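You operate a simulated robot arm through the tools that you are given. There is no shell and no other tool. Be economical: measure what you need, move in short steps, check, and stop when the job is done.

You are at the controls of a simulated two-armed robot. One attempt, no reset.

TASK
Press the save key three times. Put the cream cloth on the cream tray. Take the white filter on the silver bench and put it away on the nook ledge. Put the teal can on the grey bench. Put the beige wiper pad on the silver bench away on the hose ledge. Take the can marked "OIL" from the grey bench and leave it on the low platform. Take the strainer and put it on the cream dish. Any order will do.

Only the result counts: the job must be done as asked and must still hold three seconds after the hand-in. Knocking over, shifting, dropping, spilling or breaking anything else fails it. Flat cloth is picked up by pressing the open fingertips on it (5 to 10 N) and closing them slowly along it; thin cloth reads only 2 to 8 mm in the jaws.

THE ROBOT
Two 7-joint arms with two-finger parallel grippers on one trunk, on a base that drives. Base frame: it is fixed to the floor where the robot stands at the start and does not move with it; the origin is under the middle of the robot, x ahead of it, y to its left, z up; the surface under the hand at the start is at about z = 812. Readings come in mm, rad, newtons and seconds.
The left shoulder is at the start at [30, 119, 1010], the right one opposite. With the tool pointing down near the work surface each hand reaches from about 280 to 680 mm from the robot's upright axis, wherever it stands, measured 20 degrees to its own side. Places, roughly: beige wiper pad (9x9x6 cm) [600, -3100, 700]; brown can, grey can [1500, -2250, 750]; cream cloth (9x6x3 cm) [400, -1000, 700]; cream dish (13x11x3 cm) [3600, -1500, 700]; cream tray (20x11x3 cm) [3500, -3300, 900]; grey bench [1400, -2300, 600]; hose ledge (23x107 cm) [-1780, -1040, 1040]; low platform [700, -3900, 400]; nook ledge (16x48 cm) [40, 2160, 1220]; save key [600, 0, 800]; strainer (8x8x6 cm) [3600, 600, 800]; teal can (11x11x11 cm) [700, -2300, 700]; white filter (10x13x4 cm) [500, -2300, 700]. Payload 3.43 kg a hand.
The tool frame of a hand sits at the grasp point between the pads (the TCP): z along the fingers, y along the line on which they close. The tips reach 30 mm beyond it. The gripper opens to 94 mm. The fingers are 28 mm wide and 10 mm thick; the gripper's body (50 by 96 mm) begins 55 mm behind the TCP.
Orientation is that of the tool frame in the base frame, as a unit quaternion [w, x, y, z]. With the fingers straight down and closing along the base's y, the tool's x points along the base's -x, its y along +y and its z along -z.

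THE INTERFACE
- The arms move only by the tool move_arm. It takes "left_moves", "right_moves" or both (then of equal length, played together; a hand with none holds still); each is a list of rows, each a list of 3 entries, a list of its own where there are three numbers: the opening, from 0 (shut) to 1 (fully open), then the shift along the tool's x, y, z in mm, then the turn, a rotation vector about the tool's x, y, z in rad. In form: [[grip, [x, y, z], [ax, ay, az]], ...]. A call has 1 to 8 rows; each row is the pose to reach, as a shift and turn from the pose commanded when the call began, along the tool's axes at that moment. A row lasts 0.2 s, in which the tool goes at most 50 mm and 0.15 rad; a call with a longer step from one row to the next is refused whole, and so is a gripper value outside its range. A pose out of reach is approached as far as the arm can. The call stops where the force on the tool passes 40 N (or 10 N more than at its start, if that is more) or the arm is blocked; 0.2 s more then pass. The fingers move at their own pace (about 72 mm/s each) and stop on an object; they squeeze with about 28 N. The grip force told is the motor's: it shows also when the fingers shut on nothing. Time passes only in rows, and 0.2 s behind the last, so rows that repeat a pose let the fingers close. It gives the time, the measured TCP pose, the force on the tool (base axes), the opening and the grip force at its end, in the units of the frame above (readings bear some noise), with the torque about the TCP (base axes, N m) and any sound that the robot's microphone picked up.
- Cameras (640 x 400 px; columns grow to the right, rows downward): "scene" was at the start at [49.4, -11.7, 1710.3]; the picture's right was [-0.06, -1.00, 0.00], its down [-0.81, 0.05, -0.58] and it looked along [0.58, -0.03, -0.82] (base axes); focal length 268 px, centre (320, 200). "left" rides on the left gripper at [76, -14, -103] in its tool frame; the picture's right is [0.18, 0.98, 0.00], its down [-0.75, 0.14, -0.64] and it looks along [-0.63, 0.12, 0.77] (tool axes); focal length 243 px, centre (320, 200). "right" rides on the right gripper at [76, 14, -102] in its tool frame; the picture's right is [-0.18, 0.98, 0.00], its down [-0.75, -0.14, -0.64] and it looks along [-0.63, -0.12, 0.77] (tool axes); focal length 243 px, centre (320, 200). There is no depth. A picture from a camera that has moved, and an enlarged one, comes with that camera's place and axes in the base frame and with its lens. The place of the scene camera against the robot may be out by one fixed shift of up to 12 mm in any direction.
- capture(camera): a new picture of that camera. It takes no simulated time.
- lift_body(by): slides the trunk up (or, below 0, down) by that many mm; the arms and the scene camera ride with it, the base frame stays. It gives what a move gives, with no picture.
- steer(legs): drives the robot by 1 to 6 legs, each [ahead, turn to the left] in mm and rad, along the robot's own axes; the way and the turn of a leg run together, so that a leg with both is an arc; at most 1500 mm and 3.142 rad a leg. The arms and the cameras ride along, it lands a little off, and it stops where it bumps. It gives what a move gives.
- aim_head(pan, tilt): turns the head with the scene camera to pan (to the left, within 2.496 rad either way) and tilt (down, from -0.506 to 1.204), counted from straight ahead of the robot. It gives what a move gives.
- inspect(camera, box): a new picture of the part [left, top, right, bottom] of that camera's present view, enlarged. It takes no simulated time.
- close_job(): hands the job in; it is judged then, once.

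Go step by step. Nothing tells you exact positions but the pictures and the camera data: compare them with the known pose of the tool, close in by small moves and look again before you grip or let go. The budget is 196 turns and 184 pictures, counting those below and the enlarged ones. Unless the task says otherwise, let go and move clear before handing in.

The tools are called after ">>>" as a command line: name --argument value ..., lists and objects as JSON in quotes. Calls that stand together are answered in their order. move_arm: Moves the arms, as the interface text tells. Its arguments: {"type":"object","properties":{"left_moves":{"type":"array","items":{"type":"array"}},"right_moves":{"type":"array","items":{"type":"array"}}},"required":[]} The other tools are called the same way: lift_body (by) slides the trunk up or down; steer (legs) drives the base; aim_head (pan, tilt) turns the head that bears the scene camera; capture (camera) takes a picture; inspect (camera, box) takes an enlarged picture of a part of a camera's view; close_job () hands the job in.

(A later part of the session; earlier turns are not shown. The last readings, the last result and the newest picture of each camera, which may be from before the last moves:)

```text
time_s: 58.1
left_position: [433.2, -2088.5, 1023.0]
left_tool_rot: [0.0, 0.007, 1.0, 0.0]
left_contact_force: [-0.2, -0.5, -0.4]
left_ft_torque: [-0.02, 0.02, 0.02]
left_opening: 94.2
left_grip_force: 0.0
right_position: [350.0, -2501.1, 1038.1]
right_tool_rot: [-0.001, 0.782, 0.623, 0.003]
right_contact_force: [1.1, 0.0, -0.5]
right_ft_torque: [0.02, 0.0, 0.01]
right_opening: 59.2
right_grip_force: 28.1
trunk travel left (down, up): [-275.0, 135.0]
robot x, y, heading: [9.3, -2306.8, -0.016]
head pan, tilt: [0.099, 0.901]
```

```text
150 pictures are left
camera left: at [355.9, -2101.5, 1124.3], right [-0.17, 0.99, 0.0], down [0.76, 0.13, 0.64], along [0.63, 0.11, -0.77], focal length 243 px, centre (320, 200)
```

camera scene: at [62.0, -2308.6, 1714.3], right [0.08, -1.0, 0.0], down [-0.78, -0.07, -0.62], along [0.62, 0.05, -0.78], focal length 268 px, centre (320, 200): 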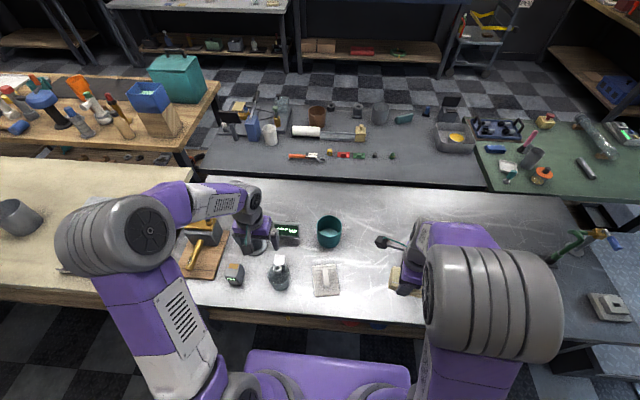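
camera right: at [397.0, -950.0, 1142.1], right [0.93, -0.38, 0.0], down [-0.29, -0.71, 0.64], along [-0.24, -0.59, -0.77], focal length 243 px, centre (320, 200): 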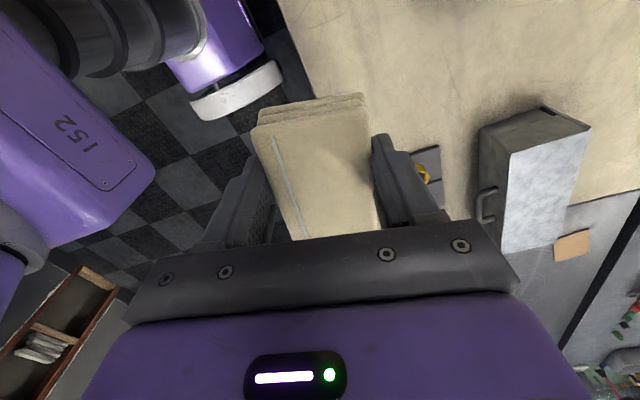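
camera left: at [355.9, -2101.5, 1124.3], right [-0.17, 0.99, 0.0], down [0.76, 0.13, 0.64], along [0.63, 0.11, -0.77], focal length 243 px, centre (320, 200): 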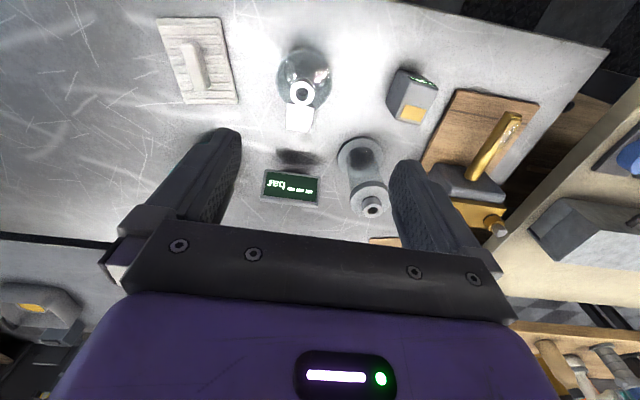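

The teal can is around [648, -2303] with its rim near z = 810. I bring the left hand, partly open, above its left wall.

>>> move_arm --left_moves '[[0.5, [-25, -25, 0], [0, 0, 0]], [0.5, [-55, -55, 5], [0, 0, 0]], [0.5, [-85, -85, 15], [0, 0, 0]], [0.5, [-115, -115, 30], [0, 0, 0]], [0.5, [-140, -140, 60], [0, 0, 0]], [0.5, [-160, -155, 90], [0, 0, 0]], [0.5, [-169, -160, 115], [0, 0, 0]], [0.5, [-169, -160, 115], [0, 0, 0]]]'

>>> capture --camera "left"

>>> inspect --camera "scene" --box '[220, 170, 420, 295]'

```text
time_s: 59.9
left_position: [598.0, -2250.5, 910.0]
left_tool_rot: [0.001, 0.007, 1.0, 0.0]
left_contact_force: [-0.2, 0.7, 1.0]
left_ft_torque: [0.02, 0.04, -0.01]
left_opening: 47.2
left_grip_force: 0.1
right_position: [350.6, -2499.9, 1037.9]
right_tool_rot: [-0.001, 0.782, 0.624, 0.003]
right_contact_force: [-1.1, 0.1, -0.4]
right_ft_torque: [-0.01, -0.01, 0.04]
right_opening: 59.0
right_grip_force: 27.8
trunk travel left (down, up): [-275.0, 135.0]
robot x, y, heading: [9.9, -2311.6, -0.014]
head pan, tilt: [0.099, 0.901]
```

```text
149 pictures are left
camera left: at [521.6, -2264.9, 1011.3], right [-0.17, 0.99, 0.0], down [0.76, 0.13, 0.64], along [0.63, 0.11, -0.77], focal length 243 px, centre (320, 200)
```

left: 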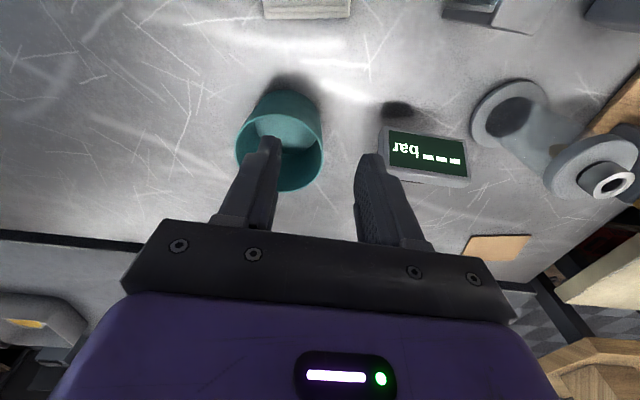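

```text
3.20 times, centred on (320, 232) of scene
camera zoom: at [61.6, -2308.5, 1714.4], right [0.08, -1.0, 0.0], down [-0.78, -0.07, -0.62], along [0.62, 0.05, -0.78], focal length 859 px, centre (320, 96)
```

zoom: 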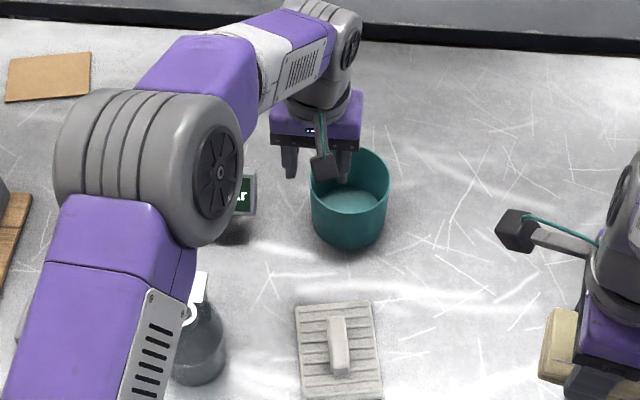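

I step closer over the left wall to refine the rim height.

>>> move_arm --left_moves '[[0.5, [-25, 2, 10], [0, 0, 0]], [0.5, [-47, 4, 30], [0, 0, 0]], [0.5, [-47, 4, 45], [0, 0, 0]], [0.5, [-47, 4, 45], [0, 0, 0]]]'

>>> capture --camera "left"

```text
time_s: 60.9
left_position: [645.7, -2247.4, 863.4]
left_tool_rot: [0.0, 0.007, 1.0, 0.0]
left_contact_force: [-0.6, 0.0, 0.1]
left_ft_torque: [-0.02, 0.04, -0.02]
left_opening: 47.1
left_grip_force: 0.1
right_position: [350.5, -2499.2, 1037.3]
right_tool_rot: [-0.002, 0.781, 0.624, 0.002]
right_contact_force: [-0.3, -0.1, 0.1]
right_ft_torque: [0.01, 0.0, 0.04]
right_opening: 59.1
right_grip_force: 28.2
trunk travel left (down, up): [-275.0, 135.0]
robot x, y, heading: [8.2, -2308.9, -0.007]
head pan, tilt: [0.099, 0.901]
```

```text
147 pictures are left
camera left: at [569.9, -2260.8, 965.4], right [-0.17, 0.99, 0.0], down [0.76, 0.13, 0.64], along [0.63, 0.11, -0.77], focal length 243 px, centre (320, 200)
```

left: 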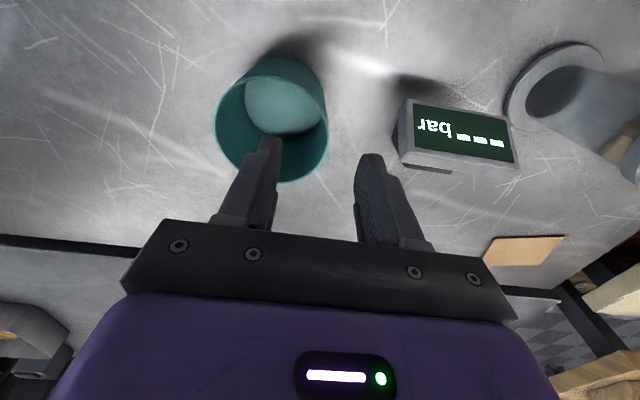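

Rim is nearer z ≈ 740 (so the silver bench is at about 630) and the can centre near [675, -2290]. I edge the base forward 45 mm and lower the trunk 60 mm, then look again.

>>> steer --legs '[[45, 0]]'

>>> lift_body --by -60

>>> capture --camera "left"

```text
time_s: 61.8
left_position: [691.3, -2249.3, 863.4]
left_tool_rot: [-0.001, 0.008, 1.0, 0.0]
left_contact_force: [0.3, 0.2, -0.2]
left_ft_torque: [0.02, 0.01, -0.02]
left_opening: 46.9
left_grip_force: 0.2
right_position: [396.6, -2499.6, 1036.8]
right_tool_rot: [-0.001, 0.781, 0.624, 0.002]
right_contact_force: [-0.3, 0.6, -0.5]
right_ft_torque: [0.02, 0.01, -0.01]
right_opening: 58.6
right_grip_force: 28.5
trunk travel left (down, up): [-275.0, 135.0]
robot x, y, heading: [57.3, -2308.0, -0.016]
head pan, tilt: [0.099, 0.901]
```

```text
time_s: 62.8
left_position: [690.6, -2249.5, 803.1]
left_tool_rot: [0.0, 0.008, 1.0, 0.0]
left_contact_force: [0.8, 0.1, 0.2]
left_ft_torque: [0.01, 0.01, 0.01]
left_opening: 46.9
left_grip_force: 0.0
right_position: [394.1, -2500.2, 977.6]
right_tool_rot: [-0.001, 0.782, 0.624, 0.003]
right_contact_force: [0.3, 1.0, -0.3]
right_ft_torque: [-0.02, -0.01, 0.0]
right_opening: 59.1
right_grip_force: 27.8
trunk travel left (down, up): [-215.0, 195.0]
robot x, y, heading: [57.2, -2312.0, -0.012]
head pan, tilt: [0.099, 0.901]
```

```text
146 pictures are left
camera left: at [614.6, -2262.1, 905.9], right [-0.17, 0.99, 0.0], down [0.76, 0.13, 0.64], along [0.63, 0.11, -0.77], focal length 243 px, centre (320, 200)
```

left: 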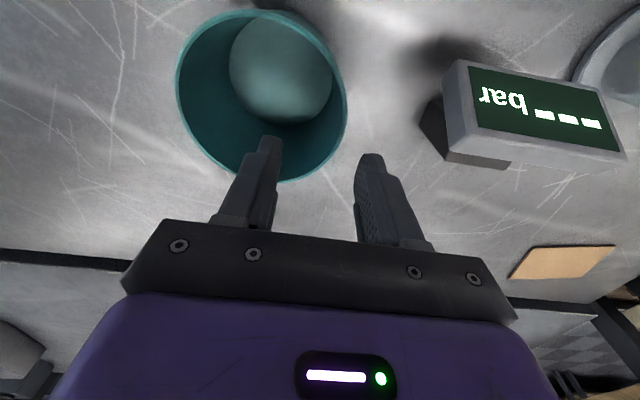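

I centre on the left wall, staying above the rim, and check.

>>> move_arm --left_moves '[[0.5, [24, 11, 0], [0, 0, 0]], [0.5, [24, 11, 10], [0, 0, 0]], [0.5, [24, 11, 10], [0, 0, 0]]]'

>>> capture --camera "left"

>>> inspect --camera "scene" --box '[240, 160, 400, 260]'

```text
time_s: 63.6
left_position: [667.0, -2237.6, 793.0]
left_tool_rot: [0.0, 0.008, 1.0, 0.0]
left_contact_force: [-0.7, -0.1, 1.0]
left_ft_torque: [-0.01, 0.0, 0.02]
left_opening: 46.9
left_grip_force: 0.0
right_position: [394.4, -2499.9, 978.4]
right_tool_rot: [-0.001, 0.782, 0.624, 0.003]
right_contact_force: [-0.4, -0.5, 0.2]
right_ft_torque: [-0.02, -0.02, 0.01]
right_opening: 59.0
right_grip_force: 27.5
trunk travel left (down, up): [-215.0, 195.0]
robot x, y, heading: [55.1, -2309.5, -0.015]
head pan, tilt: [0.099, 0.901]
```

```text
145 pictures are left
camera left: at [590.6, -2250.2, 895.6], right [-0.17, 0.99, 0.0], down [0.76, 0.13, 0.64], along [0.63, 0.11, -0.77], focal length 243 px, centre (320, 200)
```

left: 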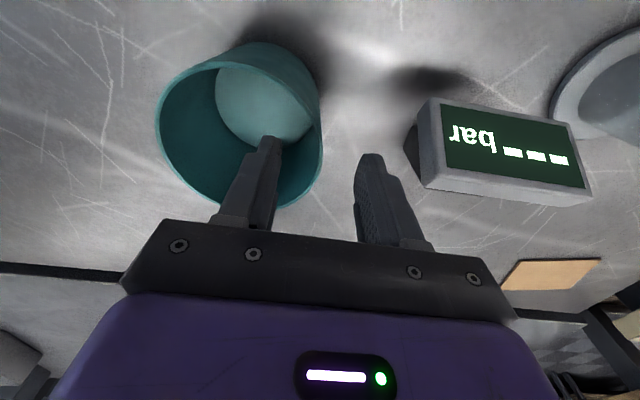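

```text
4.00 times, centred on (320, 210) of scene
camera zoom: at [106.2, -2309.1, 1654.3], right [0.08, -1.0, 0.0], down [-0.78, -0.07, -0.62], along [0.62, 0.05, -0.78], focal length 1073 px, centre (320, 160)
```

zoom: 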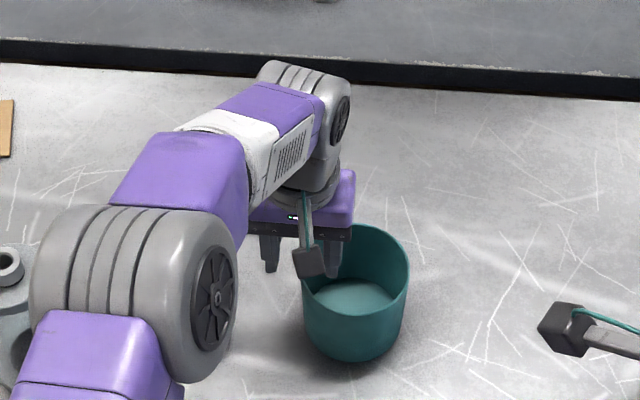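

The wall lies right between the fingers. I descend and close.

>>> move_arm --left_moves '[[0.5, [0, 0, 15], [0, 0, 0]], [0.5, [0, 0, 30], [0, 0, 0]], [0.5, [0, 0, 45], [0, 0, 0]], [0.5, [0, 0, 48], [0, 0, 0]], [0, [0, 0, 48], [0, 0, 0]], [0, [0, 0, 48], [0, 0, 0]], [0, [0, 0, 48], [0, 0, 0]]]'

>>> capture --camera "left"

```text
time_s: 65.2
left_position: [667.0, -2238.1, 745.9]
left_tool_rot: [0.0, 0.008, 1.0, 0.0]
left_contact_force: [-0.1, 0.4, 1.3]
left_ft_torque: [-0.11, 0.0, 0.02]
left_opening: 9.1
left_grip_force: 27.9
right_position: [395.5, -2499.9, 977.5]
right_tool_rot: [-0.001, 0.782, 0.624, 0.003]
right_contact_force: [-0.3, 0.6, 0.0]
right_ft_torque: [0.03, 0.02, 0.01]
right_opening: 58.9
right_grip_force: 28.4
trunk travel left (down, up): [-215.0, 195.0]
robot x, y, heading: [53.6, -2311.6, -0.014]
head pan, tilt: [0.099, 0.901]
```

```text
143 pictures are left
camera left: at [591.0, -2250.7, 847.9], right [-0.17, 0.99, 0.0], down [0.76, 0.13, 0.64], along [0.63, 0.11, -0.77], focal length 243 px, centre (320, 200)
```

left: 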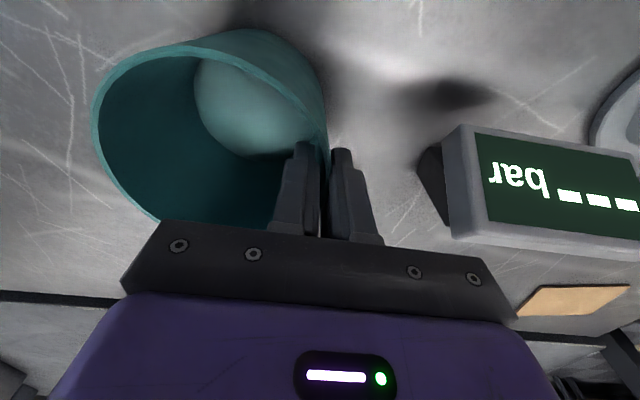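

The wall is held (9 mm). I lift the can slowly and pull it back.

>>> move_arm --left_moves '[[0, [0, 0, -10], [0, 0, 0]], [0, [0, 0, -30], [0, 0, 0]], [0, [0, 0, -60], [0, 0, 0]], [0, [0, 0, -95], [0, 0, 0]], [0, [0, 0, -130], [0, 0, 0]], [0, [20, 0, -165], [0, 0, 0]], [0, [50, 0, -190], [0, 0, 0]], [0, [80, 0, -210], [0, 0, 0]]]'

>>> lift_body --by 60

>>> capture --camera "left"

>>> capture --camera "scene"

```text
time_s: 67.0
left_position: [588.3, -2236.6, 954.8]
left_tool_rot: [0.0, 0.008, 1.0, -0.001]
left_contact_force: [-0.3, 0.2, -0.3]
left_ft_torque: [0.0, 0.01, 0.02]
left_opening: 9.1
left_grip_force: 27.5
right_position: [394.2, -2500.8, 978.0]
right_tool_rot: [-0.001, 0.781, 0.624, 0.002]
right_contact_force: [0.3, 0.9, 0.4]
right_ft_torque: [-0.01, -0.01, 0.02]
right_opening: 59.2
right_grip_force: 27.6
trunk travel left (down, up): [-215.0, 195.0]
robot x, y, heading: [56.6, -2306.9, -0.012]
head pan, tilt: [0.099, 0.901]
```

```text
time_s: 68.0
left_position: [589.6, -2237.5, 1013.7]
left_tool_rot: [-0.001, 0.008, 1.0, 0.0]
left_contact_force: [0.0, 0.4, -0.5]
left_ft_torque: [0.02, 0.0, -0.01]
left_opening: 9.2
left_grip_force: 28.1
right_position: [395.2, -2502.1, 1037.9]
right_tool_rot: [-0.001, 0.781, 0.624, 0.003]
right_contact_force: [0.1, -0.9, -1.1]
right_ft_torque: [0.01, 0.01, 0.03]
right_opening: 59.4
right_grip_force: 28.1
trunk travel left (down, up): [-275.0, 135.0]
robot x, y, heading: [52.4, -2308.0, -0.018]
head pan, tilt: [0.099, 0.901]
```

```text
142 pictures are left
camera left: at [513.7, -2250.4, 1115.5], right [-0.17, 0.99, 0.0], down [0.76, 0.13, 0.64], along [0.63, 0.11, -0.77], focal length 243 px, centre (320, 200)
```

left: 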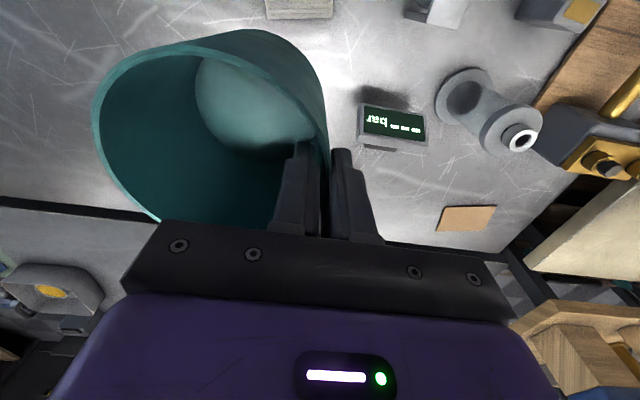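

```text
141 pictures are left
camera scene: at [107.0, -2309.3, 1714.2], right [0.08, -1.0, 0.0], down [-0.78, -0.07, -0.62], along [0.62, 0.05, -0.78], focal length 268 px, centre (320, 200)
```

scene: 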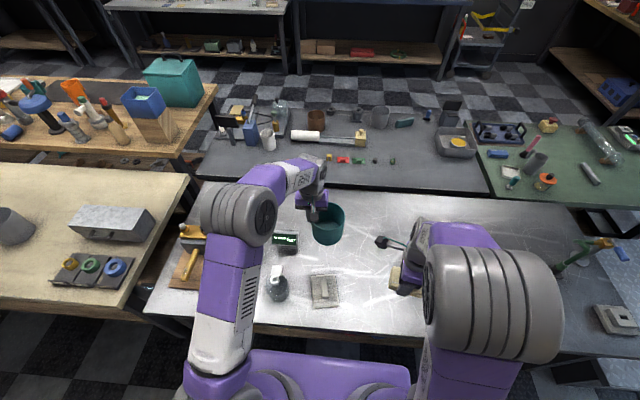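

The can is up and both items are held. The southern gap by the mower looks blocked, so I back off and drive round the north side to reach the far aisle.

>>> steer --legs '[[-45, 0], [0, 1.586], [1500, 0], [1500, 0], [0, -0.578], [1250, 0]]'

>>> aim_head --pan -0.9 --tilt 0.4

>>> capture --camera "scene"

```text
time_s: 94.2
left_position: [1081.3, 2167.3, 1013.8]
left_tool_rot: [0.0, -0.45, 0.893, 0.0]
left_contact_force: [0.1, 0.0, 0.3]
left_ft_torque: [0.02, 0.07, -0.03]
left_opening: 8.8
left_grip_force: 27.7
right_position: [1181.0, 1856.8, 1036.6]
right_tool_rot: [-0.002, 0.41, 0.912, 0.003]
right_contact_force: [0.5, -0.1, -0.6]
right_ft_torque: [-0.05, 0.02, 0.0]
right_opening: 59.2
right_grip_force: 28.5
trunk travel left (down, up): [-275.0, 135.0]
robot x, y, heading: [828.6, 1691.2, 0.935]
head pan, tilt: [0.099, 0.901]
```

```text
time_s: 95.5
left_position: [1079.6, 2169.0, 1013.7]
left_tool_rot: [0.0, -0.45, 0.893, 0.0]
left_contact_force: [-0.6, 0.2, 0.0]
left_ft_torque: [0.03, 0.03, 0.0]
left_opening: 9.0
left_grip_force: 27.9
right_position: [1182.1, 1856.8, 1036.7]
right_tool_rot: [-0.002, 0.41, 0.912, 0.001]
right_contact_force: [0.1, 0.2, -1.7]
right_ft_torque: [-0.03, -0.01, 0.0]
right_opening: 59.0
right_grip_force: 27.8
trunk travel left (down, up): [-275.0, 135.0]
robot x, y, heading: [828.0, 1695.8, 0.934]
head pan, tilt: [-0.901, 0.4]
```

```text
140 pictures are left
camera scene: at [909.3, 1663.5, 1757.3], right [0.03, -1.0, 0.0], down [-0.39, -0.01, -0.92], along [0.92, 0.03, -0.39], focal length 268 px, centre (320, 200)
```

scene: 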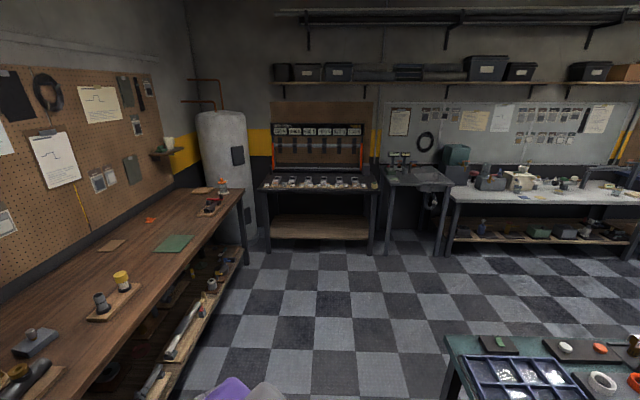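

Clear path ahead. I drive east into the aisle and turn south.

>>> steer --legs '[[0, -0.935], [1500, 0], [230, 0], [0, -1.571]]'

>>> aim_head --pan 0.0 --tilt 0.4

>>> capture --camera "scene"

```text
time_s: 110.6
left_position: [2635.2, 1114.7, 1013.7]
left_tool_rot: [0.0, 0.721, 0.693, 0.0]
left_contact_force: [0.3, -0.1, -1.0]
left_ft_torque: [-0.03, -0.05, -0.01]
left_opening: 8.6
left_grip_force: 28.6
right_position: [2375.7, 1315.2, 1036.9]
right_tool_rot: [0.001, 0.992, -0.124, 0.003]
right_contact_force: [0.9, 0.1, -0.4]
right_ft_torque: [-0.01, -0.01, 0.0]
right_opening: 58.9
right_grip_force: 28.0
trunk travel left (down, up): [-275.0, 135.0]
robot x, y, heading: [2575.5, 1654.6, -1.611]
head pan, tilt: [-0.901, 0.4]
```

```text
time_s: 111.8
left_position: [2634.0, 1113.8, 1014.0]
left_tool_rot: [-0.001, 0.721, 0.693, 0.001]
left_contact_force: [-0.7, -0.3, -0.2]
left_ft_torque: [0.01, -0.01, 0.01]
left_opening: 9.1
left_grip_force: 27.7
right_position: [2376.6, 1314.6, 1036.9]
right_tool_rot: [0.001, 0.992, -0.123, 0.002]
right_contact_force: [-0.2, -0.1, -0.6]
right_ft_torque: [-0.04, 0.0, 0.0]
right_opening: 59.1
right_grip_force: 27.8
trunk travel left (down, up): [-275.0, 135.0]
robot x, y, heading: [2576.4, 1653.0, -1.612]
head pan, tilt: [0.0, 0.4]
```

```text
139 pictures are left
camera scene: at [2580.3, 1581.0, 1757.3], right [-1.0, 0.04, 0.0], down [0.02, 0.39, -0.92], along [-0.04, -0.92, -0.39], focal length 268 px, centre (320, 200)
```

scene: 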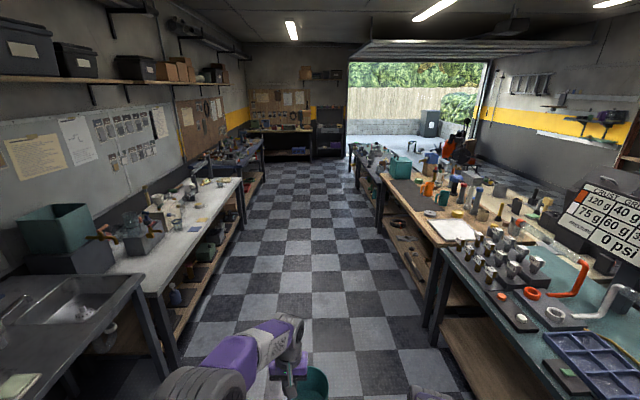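

I correct heading and go south along the aisle to the grey bench, then face it.

>>> steer --legs '[[0, 0.04], [1300, 0], [1300, 0], [1300, 0], [0, -1.571]]'

>>> aim_head --pan 0.0 --tilt 0.7

>>> capture --camera "scene"

```text
time_s: 134.8
left_position: [2098.1, -2361.1, 1013.9]
left_tool_rot: [0.001, 1.0, 0.021, 0.0]
left_contact_force: [-0.4, 0.2, -0.4]
left_ft_torque: [-0.02, -0.03, 0.01]
left_opening: 8.2
left_grip_force: 27.9
right_position: [2277.1, -2086.1, 1037.1]
right_tool_rot: [-0.002, -0.646, 0.763, -0.001]
right_contact_force: [-0.4, 0.1, -0.4]
right_ft_torque: [0.01, -0.02, 0.01]
right_opening: 59.0
right_grip_force: 27.8
trunk travel left (down, up): [-275.0, 135.0]
robot x, y, heading: [2632.7, -2258.3, -3.095]
head pan, tilt: [0.0, 0.4]
```

```text
time_s: 135.6
left_position: [2098.4, -2360.9, 1012.9]
left_tool_rot: [0.0, 1.0, 0.021, 0.001]
left_contact_force: [-0.1, -0.2, 0.4]
left_ft_torque: [-0.05, -0.02, -0.04]
left_opening: 8.5
left_grip_force: 27.8
right_position: [2278.2, -2087.2, 1037.2]
right_tool_rot: [-0.002, -0.646, 0.763, -0.001]
right_contact_force: [-0.4, -1.3, 0.0]
right_ft_torque: [-0.03, -0.02, 0.02]
right_opening: 59.0
right_grip_force: 28.1
trunk travel left (down, up): [-275.0, 135.0]
robot x, y, heading: [2626.4, -2261.4, -3.099]
head pan, tilt: [0.0, 0.7]
```

```text
138 pictures are left
camera scene: at [2581.0, -2268.3, 1730.5], right [-0.04, 1.0, 0.0], down [0.64, 0.03, -0.77], along [-0.76, -0.03, -0.64], focal length 268 px, centre (320, 200)
```

scene: 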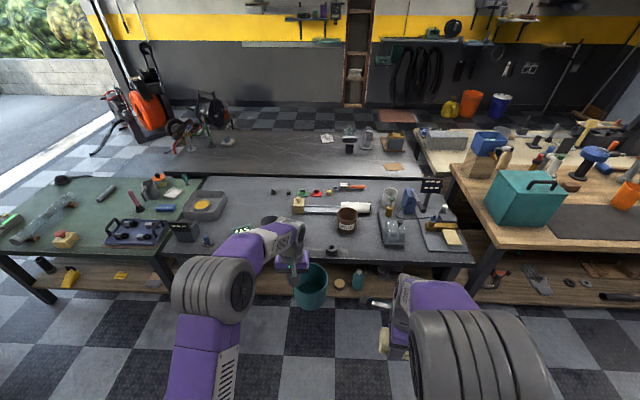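

I zoom on the grey bench.

>>> inspect --camera "scene" --box '[160, 165, 480, 295]'

>>> inspect --camera "scene" --box '[320, 170, 480, 270]'

```text
2.00 times, centred on (320, 230) of scene
camera zoom: at [2581.0, -2268.3, 1730.5], right [-0.04, 1.0, 0.0], down [0.64, 0.03, -0.77], along [-0.76, -0.03, -0.64], focal length 537 px, centre (320, 140)
```

zoom: 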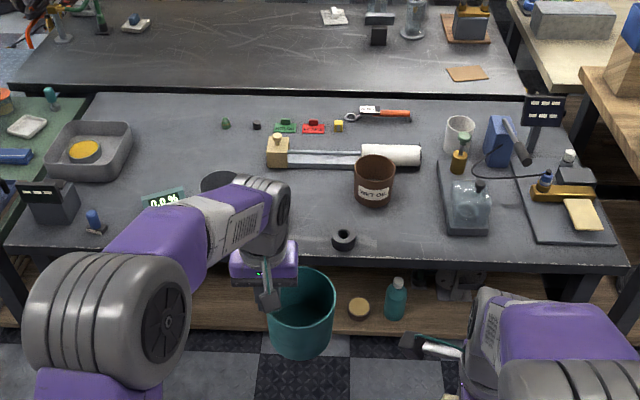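

```text
4.00 times, centred on (400, 220) of scene
camera zoom: at [2581.0, -2268.3, 1730.5], right [-0.04, 1.0, 0.0], down [0.64, 0.03, -0.77], along [-0.76, -0.03, -0.64], focal length 1073 px, centre (0, 120)
```

zoom: 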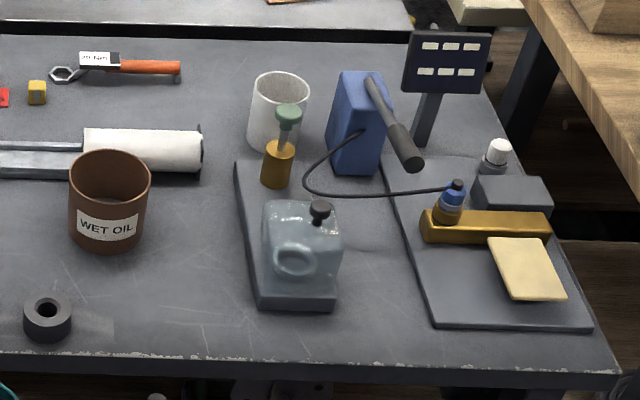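

The brown can reads "WET OIL"; the grey can is hidden behind my hand. I drive 400 mm closer to the bench and look with the left and scene cameras.

>>> steer --legs '[[0, -0.043], [380, 0]]'

>>> aim_head --pan 0.2 --tilt 0.9

>>> capture --camera "scene"

>>> capture --camera "left"

```text
time_s: 138.5
left_position: [1706.7, -2336.1, 1014.0]
left_tool_rot: [0.0, 1.0, -0.001, 0.0]
left_contact_force: [-0.6, -0.4, -0.2]
left_ft_torque: [-0.05, 0.01, 0.02]
left_opening: 8.3
left_grip_force: 28.3
right_position: [1898.7, -2071.4, 1036.9]
right_tool_rot: [-0.002, -0.629, 0.778, -0.002]
right_contact_force: [-0.8, 1.0, 0.0]
right_ft_torque: [-0.02, 0.0, 0.0]
right_opening: 59.3
right_grip_force: 27.8
trunk travel left (down, up): [-275.0, 135.0]
robot x, y, heading: [2241.2, -2258.8, 3.137]
head pan, tilt: [0.0, 0.7]
```

```text
time_s: 139.2
left_position: [1708.0, -2337.8, 1014.3]
left_tool_rot: [0.0, 1.0, -0.001, 0.0]
left_contact_force: [-0.1, -0.4, -1.0]
left_ft_torque: [-0.04, -0.01, 0.02]
left_opening: 8.3
left_grip_force: 28.1
right_position: [1898.6, -2071.8, 1037.4]
right_tool_rot: [-0.004, -0.629, 0.777, 0.0]
right_contact_force: [-0.7, 0.6, -0.2]
right_ft_torque: [-0.02, 0.02, -0.01]
right_opening: 59.0
right_grip_force: 28.6
trunk travel left (down, up): [-275.0, 135.0]
robot x, y, heading: [2240.8, -2257.8, 3.14]
head pan, tilt: [0.201, 0.901]
```

```text
135 pictures are left
camera scene: at [2205.1, -2280.4, 1714.4], right [-0.2, 0.98, 0.0], down [0.77, 0.15, -0.62], along [-0.61, -0.12, -0.78], focal length 268 px, centre (320, 200)
```

scene: 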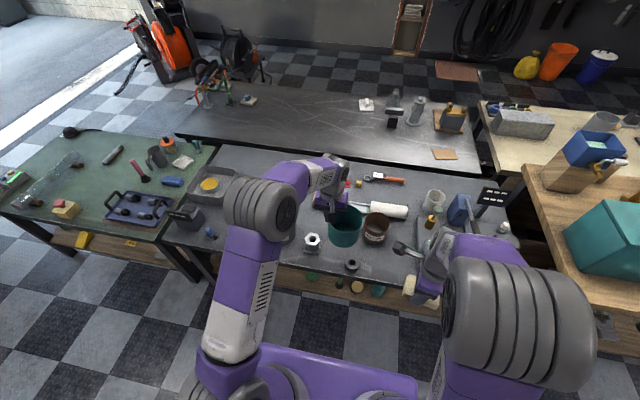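

```text
134 pictures are left
camera left: at [1784.3, -2323.2, 1116.0], right [0.18, -0.98, 0.0], down [-0.75, -0.14, 0.64], along [-0.63, -0.12, -0.77], focal length 243 px, centre (320, 200)
```

left: 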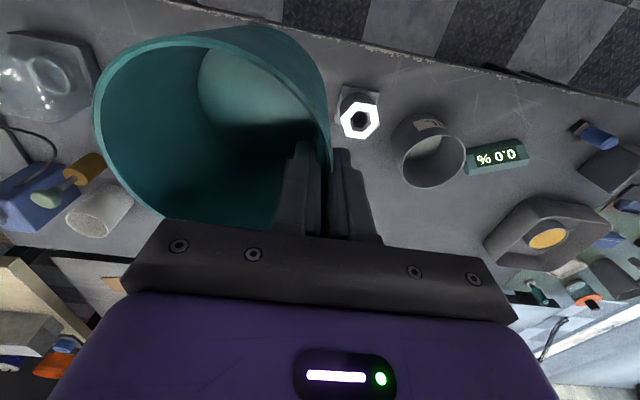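

>>> inspect --camera "left" --box '[320, 60, 640, 260]'

>>> inspect --camera "scene" --box '[160, 150, 480, 300]'

```text
2.00 times, centred on (480, 160) of left
camera zoom: at [1784.3, -2323.2, 1116.0], right [0.18, -0.98, 0.0], down [-0.75, -0.14, 0.64], along [-0.63, -0.12, -0.77], focal length 485 px, centre (0, 280)
```

zoom: 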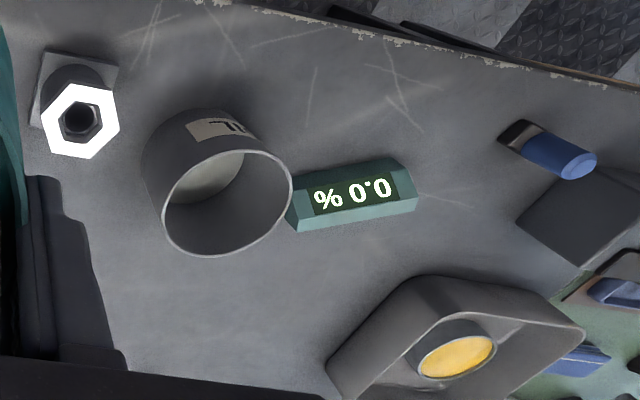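

```text
2.00 times, centred on (320, 225) of scene
camera zoom: at [2205.1, -2280.4, 1714.4], right [-0.2, 0.98, 0.0], down [0.77, 0.15, -0.62], along [-0.61, -0.12, -0.78], focal length 537 px, centre (320, 150)
```

zoom: 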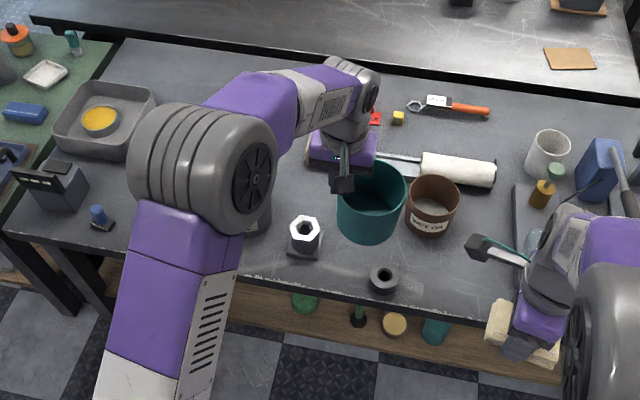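

The grey can's label ends in "…IL"; I'll check it closely after placing the teal can. The free spot at about [1600, -2290] works, so I move 100 mm closer and lower the trunk.

>>> steer --legs '[[100, 0]]'

>>> lift_body --by -60

>>> capture --camera "left"

>>> inspect --camera "scene" --box '[200, 150, 480, 300]'

```text
time_s: 140.3
left_position: [1609.6, -2335.7, 1014.0]
left_tool_rot: [0.0, 1.0, -0.003, 0.0]
left_contact_force: [0.5, -0.4, -0.6]
left_ft_torque: [0.01, 0.01, 0.02]
left_opening: 8.0
left_grip_force: 28.0
right_position: [1800.8, -2069.1, 1038.1]
right_tool_rot: [-0.001, -0.629, 0.778, -0.002]
right_contact_force: [0.6, 0.9, -0.7]
right_ft_torque: [-0.03, -0.03, -0.02]
right_opening: 59.1
right_grip_force: 28.6
trunk travel left (down, up): [-275.0, 135.0]
robot x, y, heading: [2143.4, -2257.6, 3.139]
head pan, tilt: [0.201, 0.901]
```

```text
time_s: 141.3
left_position: [1609.9, -2335.5, 954.6]
left_tool_rot: [0.0, 1.0, -0.003, 0.0]
left_contact_force: [-1.0, 0.0, 0.0]
left_ft_torque: [-0.04, -0.01, -0.02]
left_opening: 8.1
left_grip_force: 28.0
right_position: [1800.9, -2070.5, 977.4]
right_tool_rot: [-0.004, -0.628, 0.778, 0.0]
right_contact_force: [-1.0, -0.3, -1.0]
right_ft_torque: [0.01, 0.02, 0.02]
right_opening: 58.7
right_grip_force: 27.8
trunk travel left (down, up): [-215.0, 195.0]
robot x, y, heading: [2142.8, -2254.8, 3.137]
head pan, tilt: [0.201, 0.901]
```

```text
131 pictures are left
camera left: at [1685.8, -2321.4, 1056.2], right [0.18, -0.98, 0.0], down [-0.75, -0.14, 0.64], along [-0.63, -0.11, -0.77], focal length 243 px, centre (320, 200)
```

left: 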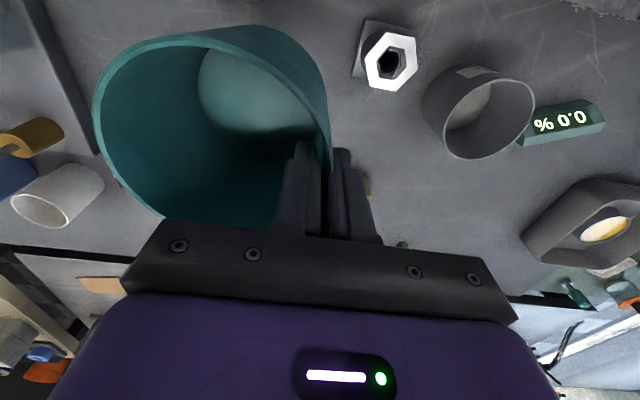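

```text
2.29 times, centred on (340, 225) of scene
camera zoom: at [2106.7, -2280.0, 1654.4], right [-0.19, 0.98, 0.0], down [0.77, 0.15, -0.62], along [-0.61, -0.12, -0.78], focal length 613 px, centre (274, 143)
```

zoom: 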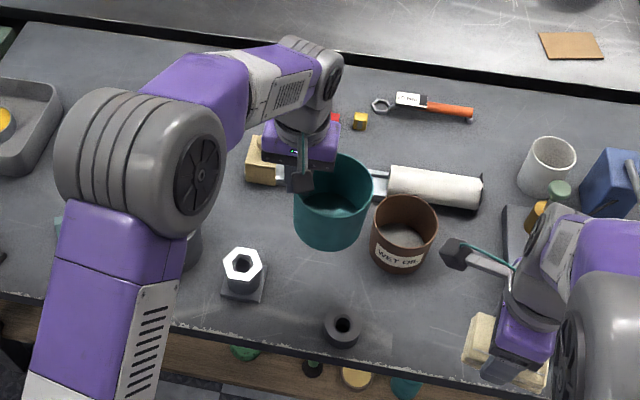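

Spot confirmed clear. I lower the can there, slowing near the surface.

>>> move_arm --left_moves '[[0, [-10, 0, 35], [0, 0, 0]], [0, [-18, 0, 75], [0, 0, 0]], [0, [-18, 0, 115], [0, 0, 0]], [0, [-18, 0, 150], [0, 0, 0]], [0, [-18, 0, 175], [0, 0, 0]], [0, [-18, 0, 190], [0, 0, 0]], [0, [-18, 0, 195], [0, 0, 0]]]'

>>> inspect --camera "scene" --box '[200, 150, 480, 300]'

```text
time_s: 142.9
left_position: [1591.2, -2334.3, 758.6]
left_tool_rot: [0.0, 1.0, -0.002, 0.0]
left_contact_force: [-0.2, -0.6, -0.9]
left_ft_torque: [-0.03, -0.04, 0.01]
left_opening: 8.0
left_grip_force: 27.9
right_position: [1801.4, -2068.9, 976.6]
right_tool_rot: [-0.003, -0.628, 0.778, -0.001]
right_contact_force: [0.2, 0.5, 0.1]
right_ft_torque: [-0.02, 0.01, 0.02]
right_opening: 58.9
right_grip_force: 27.6
trunk travel left (down, up): [-215.0, 195.0]
robot x, y, heading: [2144.2, -2255.7, 3.138]
head pan, tilt: [0.201, 0.901]
```

```text
2.29 times, centred on (340, 225) of scene
camera zoom: at [2106.7, -2280.0, 1654.3], right [-0.19, 0.98, 0.0], down [0.77, 0.15, -0.62], along [-0.61, -0.12, -0.78], focal length 613 px, centre (274, 143)
```

zoom: 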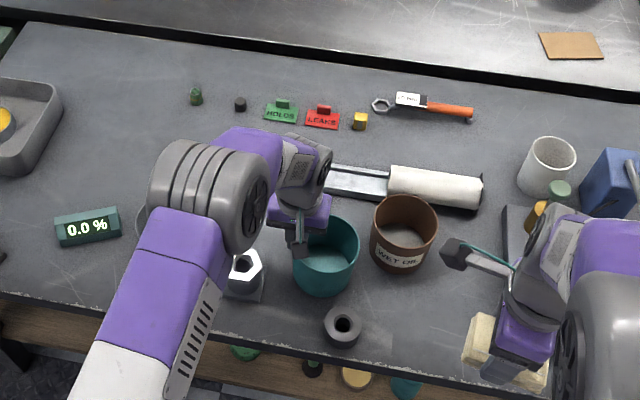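

Close to the surface; I go down in small steps watching the force.

>>> move_arm --left_moves '[[0, [0, 0, 4], [0, 0, 0]], [0, [0, 0, 8], [0, 0, 0]], [0, [0, 0, 11], [0, 0, 0]]]'

```text
time_s: 143.7
left_position: [1591.3, -2334.8, 747.7]
left_tool_rot: [0.0, 1.0, -0.003, -0.001]
left_contact_force: [1.3, -1.0, 2.0]
left_ft_torque: [0.13, -0.05, -0.03]
left_opening: 7.6
left_grip_force: 27.8
right_position: [1801.4, -2069.2, 977.1]
right_tool_rot: [-0.003, -0.628, 0.779, -0.001]
right_contact_force: [0.3, 0.2, -0.9]
right_ft_torque: [0.0, 0.01, -0.02]
right_opening: 58.8
right_grip_force: 28.5
trunk travel left (down, up): [-215.0, 195.0]
robot x, y, heading: [2142.3, -2256.2, 3.135]
head pan, tilt: [0.201, 0.901]
```

Contact is starting. I lower 2 mm more, open modestly, and lift straight up.

>>> move_arm --left_moves '[[0, [0, 0, 2], [0, 0, 0]], [0.25, [0, 0, 2], [0, 0, 0]], [0.4, [0, 0, 2], [0, 0, 0]], [0.4, [0, 0, 2], [0, 0, 0]]]'

>>> capture --camera "left"

```text
time_s: 144.7
left_position: [1591.5, -2334.9, 745.9]
left_tool_rot: [0.0, 1.0, -0.003, 0.0]
left_contact_force: [0.3, -0.1, -0.5]
left_ft_torque: [0.0, -0.03, 0.03]
left_opening: 37.5
left_grip_force: 0.1
right_position: [1802.6, -2069.7, 977.5]
right_tool_rot: [-0.002, -0.627, 0.779, 0.0]
right_contact_force: [0.3, -0.1, -0.2]
right_ft_torque: [-0.02, -0.02, 0.01]
right_opening: 59.1
right_grip_force: 28.3
trunk travel left (down, up): [-215.0, 195.0]
robot x, y, heading: [2144.6, -2258.8, 3.136]
head pan, tilt: [0.201, 0.901]
```

```text
128 pictures are left
camera left: at [1667.9, -2321.2, 848.0], right [0.18, -0.98, 0.0], down [-0.75, -0.14, 0.64], along [-0.63, -0.11, -0.77], focal length 243 px, centre (320, 200)
```

left: 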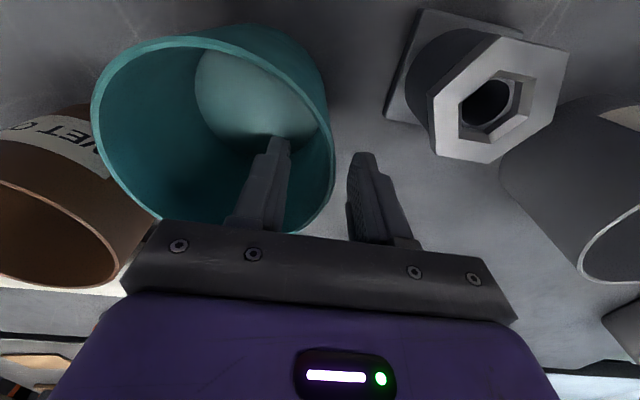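

Released cleanly. I lift clear and move over toward the grey can to read its label.

>>> move_arm --left_moves '[[0.4, [0, 0, -30], [0, 0, 0]], [0.4, [0, 0, -75], [0, 0, 0]], [0.4, [0, 0, -120], [0, 0, 0]], [0.6, [10, 25, -150], [0, 0, 0]], [0.8, [30, 60, -160], [0, 0, 0]], [1, [50, 100, -160], [0, 0, 0]], [1, [60, 130, -160], [0, 0, 0]]]'

>>> capture --camera "left"

>>> capture --camera "scene"

```text
time_s: 146.3
left_position: [1651.5, -2464.5, 907.9]
left_tool_rot: [0.0, 1.0, -0.002, 0.0]
left_contact_force: [0.1, -0.7, 0.5]
left_ft_torque: [-0.02, 0.01, -0.04]
left_opening: 94.2
left_grip_force: 0.2
right_position: [1802.1, -2070.1, 977.3]
right_tool_rot: [-0.003, -0.628, 0.778, -0.001]
right_contact_force: [1.0, 0.4, -1.1]
right_ft_torque: [0.03, 0.0, 0.0]
right_opening: 59.2
right_grip_force: 28.1
trunk travel left (down, up): [-215.0, 195.0]
robot x, y, heading: [2142.0, -2258.4, 3.135]
head pan, tilt: [0.201, 0.901]
```

```text
127 pictures are left
camera left: at [1728.9, -2451.0, 1008.0], right [0.18, -0.98, 0.0], down [-0.75, -0.14, 0.64], along [-0.63, -0.11, -0.77], focal length 243 px, centre (320, 200)
```

left: 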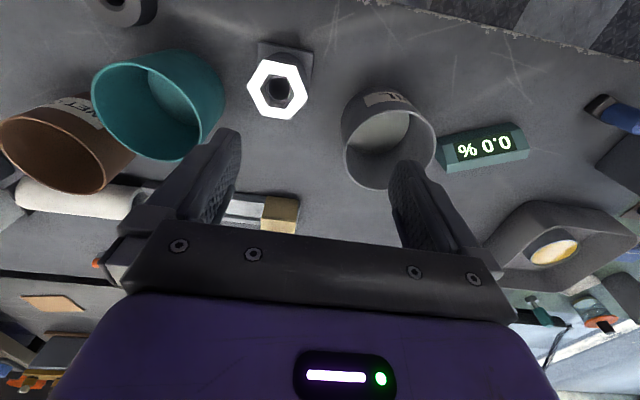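

```text
126 pictures are left
camera scene: at [2106.9, -2280.6, 1654.3], right [-0.19, 0.98, 0.0], down [0.77, 0.15, -0.62], along [-0.61, -0.12, -0.78], focal length 268 px, centre (320, 200)
```

scene: 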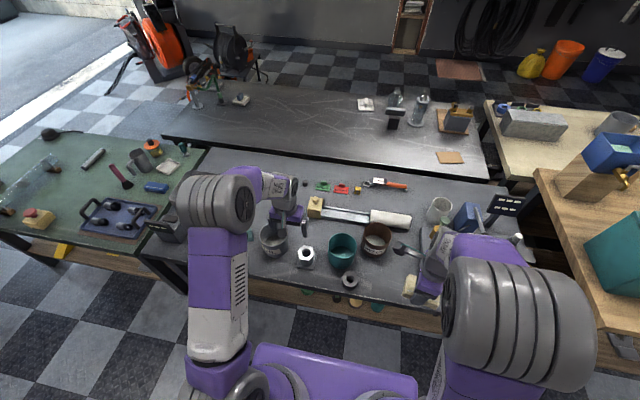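

>>> inspect --camera "scene" --box '[240, 200, 400, 300]'

>>> inspect --camera "left" --box '[330, 70, 450, 145]'

```text
4.00 times, centred on (320, 250) of scene
camera zoom: at [2106.9, -2280.6, 1654.3], right [-0.19, 0.98, 0.0], down [0.77, 0.15, -0.62], along [-0.61, -0.12, -0.78], focal length 1073 px, centre (320, 0)
```

zoom: 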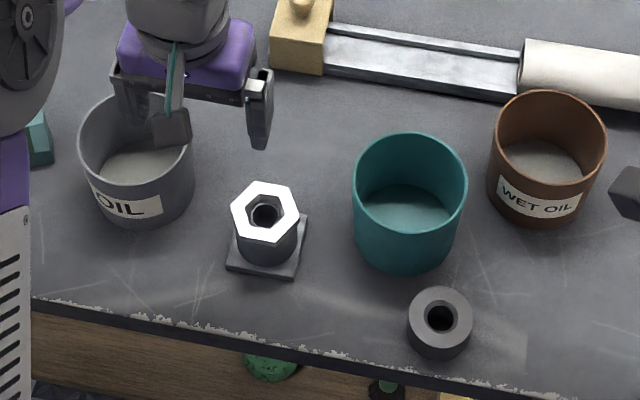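

```text
5.33 times, centred on (390, 108) of left
camera zoom: at [1728.9, -2451.0, 1008.0], right [0.18, -0.98, 0.0], down [-0.75, -0.14, 0.64], along [-0.63, -0.11, -0.77], focal length 1294 px, centre (-53, 693)
```

zoom: 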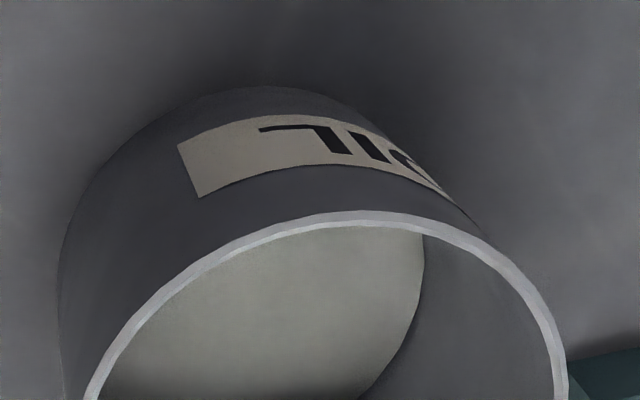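

The grey can shows "…OIL" at the visible edge. I move further left to see the whole label.

>>> move_arm --left_moves '[[1, [20, 40, -10], [0, 0, 0]], [1, [30, 80, -10], [0, 0, 0]], [1, [40, 120, -10], [0, 0, 0]], [1, [50, 155, -10], [0, 0, 0]], [1, [50, 155, -10], [0, 0, 0]]]'

>>> capture --camera "left"

>>> inspect --camera "scene" --box '[220, 200, 380, 300]'

```text
time_s: 147.5
left_position: [1702.1, -2624.2, 919.4]
left_tool_rot: [0.0, 1.0, -0.003, 0.0]
left_contact_force: [0.1, -0.4, -0.2]
left_ft_torque: [-0.02, 0.0, -0.01]
left_opening: 94.0
left_grip_force: 0.0
right_position: [1800.3, -2070.3, 976.8]
right_tool_rot: [-0.002, -0.628, 0.778, -0.001]
right_contact_force: [-1.1, 1.1, -0.7]
right_ft_torque: [0.01, -0.03, -0.02]
right_opening: 59.1
right_grip_force: 28.0
trunk travel left (down, up): [-215.0, 195.0]
robot x, y, heading: [2144.4, -2259.2, 3.138]
head pan, tilt: [0.201, 0.901]
```

```text
123 pictures are left
camera left: at [1777.5, -2609.7, 1020.6], right [0.18, -0.98, 0.0], down [-0.75, -0.14, 0.64], along [-0.63, -0.12, -0.77], focal length 243 px, centre (320, 200)
```

left: 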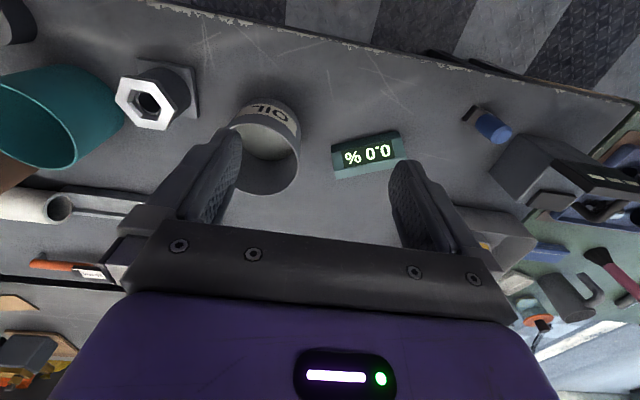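

```text
4.00 times, centred on (300, 250) of scene
camera zoom: at [2106.7, -2279.6, 1654.3], right [-0.19, 0.98, 0.0], down [0.77, 0.15, -0.62], along [-0.61, -0.12, -0.78], focal length 1073 px, centre (400, 0)
```

zoom: 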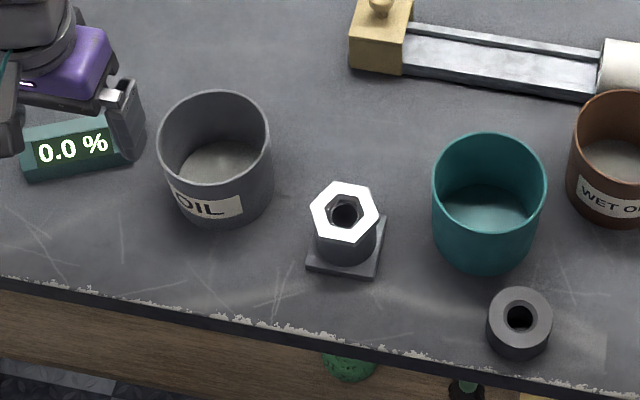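

The label reads just "OIL", so it's the grey can, centred near [1596, -2556]. I position the left hand over its right-hand wall.

>>> move_arm --left_moves '[[0.5, [-25, -30, 10], [0, 0, 0]], [0.5, [-55, -62, 20], [0, 0, 0]], [0.5, [-85, -95, 30], [0, 0, 0]], [0.5, [-104, -122, 50], [0, 0, 0]], [0.5, [-104, -122, 80], [0, 0, 0]], [0.5, [-104, -122, 80], [0, 0, 0]]]'

>>> capture --camera "left"

```text
time_s: 148.9
left_position: [1595.0, -2497.6, 835.7]
left_tool_rot: [0.0, 1.0, -0.002, -0.001]
left_contact_force: [-0.7, 0.7, 0.2]
left_ft_torque: [-0.02, 0.02, 0.0]
left_opening: 47.1
left_grip_force: 0.0
right_position: [1800.9, -2069.5, 977.0]
right_tool_rot: [-0.002, -0.628, 0.778, 0.0]
right_contact_force: [-1.1, 0.5, -1.6]
right_ft_torque: [-0.04, -0.01, 0.0]
right_opening: 59.0
right_grip_force: 27.7
trunk travel left (down, up): [-215.0, 195.0]
robot x, y, heading: [2145.6, -2259.1, 3.141]
head pan, tilt: [0.201, 0.901]
```

```text
121 pictures are left
camera left: at [1672.1, -2484.4, 938.0], right [0.18, -0.98, 0.0], down [-0.75, -0.14, 0.64], along [-0.63, -0.12, -0.77], focal length 243 px, centre (320, 200)
```

left: 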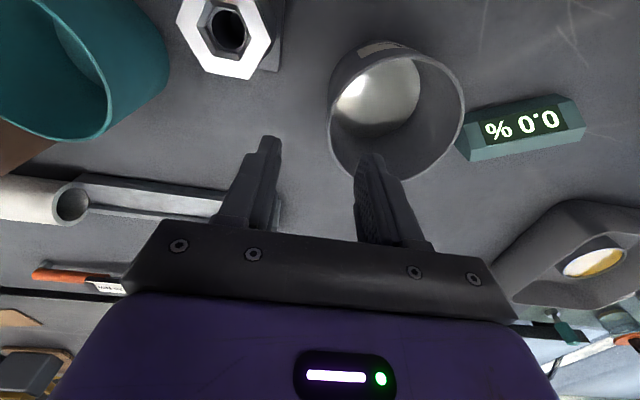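

>>> move_arm --left_moves '[[0.5, [6, 5, 10], [0, 0, 0]], [0.5, [11, 9, 30], [0, 0, 0]], [0.5, [11, 9, 50], [0, 0, 0]], [0.5, [11, 9, 50], [0, 0, 0]]]'

>>> capture --camera "left"

```text
time_s: 149.9
left_position: [1608.3, -2507.9, 785.3]
left_tool_rot: [0.0, 1.0, -0.003, 0.0]
left_contact_force: [-0.2, -0.2, -0.4]
left_ft_torque: [-0.02, 0.03, 0.0]
left_opening: 47.0
left_grip_force: 0.0
right_position: [1801.3, -2068.9, 977.5]
right_tool_rot: [-0.003, -0.628, 0.778, -0.001]
right_contact_force: [0.2, -1.2, -1.2]
right_ft_torque: [-0.04, 0.02, 0.03]
right_opening: 58.8
right_grip_force: 27.9
trunk travel left (down, up): [-215.0, 195.0]
robot x, y, heading: [2141.2, -2258.6, 3.132]
head pan, tilt: [0.201, 0.901]
```

```text
120 pictures are left
camera left: at [1684.3, -2494.6, 886.5], right [0.18, -0.98, 0.0], down [-0.75, -0.14, 0.64], along [-0.63, -0.12, -0.77], focal length 243 px, centre (320, 200)
```

left: 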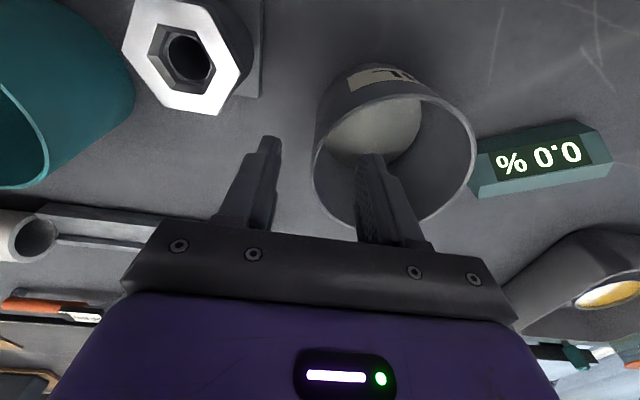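

The wall lines up between the fingers. I descend and grip.

>>> move_arm --left_moves '[[0.5, [0, -2, 20], [0, 0, 0]], [0.5, [0, -2, 35], [0, 0, 0]], [0.5, [0, -2, 50], [0, 0, 0]], [0.5, [0, -2, 52], [0, 0, 0]], [0, [0, -2, 52], [0, 0, 0]], [0, [0, -2, 52], [0, 0, 0]], [0, [0, -2, 52], [0, 0, 0]]]'

>>> capture --camera "left"

```text
time_s: 151.5
left_position: [1608.2, -2505.0, 734.2]
left_tool_rot: [0.0, 1.0, -0.003, 0.0]
left_contact_force: [0.5, -0.7, 2.8]
left_ft_torque: [-0.55, -0.12, 0.01]
left_opening: 10.0
left_grip_force: 27.8
right_position: [1801.2, -2070.7, 976.7]
right_tool_rot: [-0.003, -0.628, 0.778, -0.001]
right_contact_force: [-0.3, 0.6, -0.7]
right_ft_torque: [-0.03, 0.01, 0.0]
right_opening: 59.0
right_grip_force: 28.1
trunk travel left (down, up): [-215.0, 195.0]
robot x, y, heading: [2145.1, -2258.1, 3.137]
head pan, tilt: [0.201, 0.901]
```

```text
119 pictures are left
camera left: at [1684.8, -2491.8, 836.0], right [0.18, -0.98, 0.0], down [-0.75, -0.14, 0.64], along [-0.63, -0.12, -0.77], focal length 243 px, centre (320, 200)
```

left: 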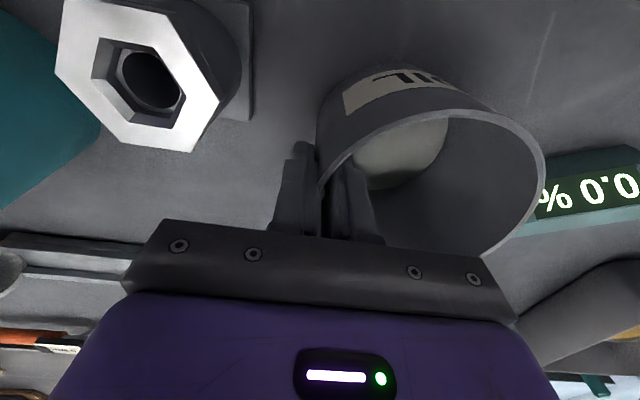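

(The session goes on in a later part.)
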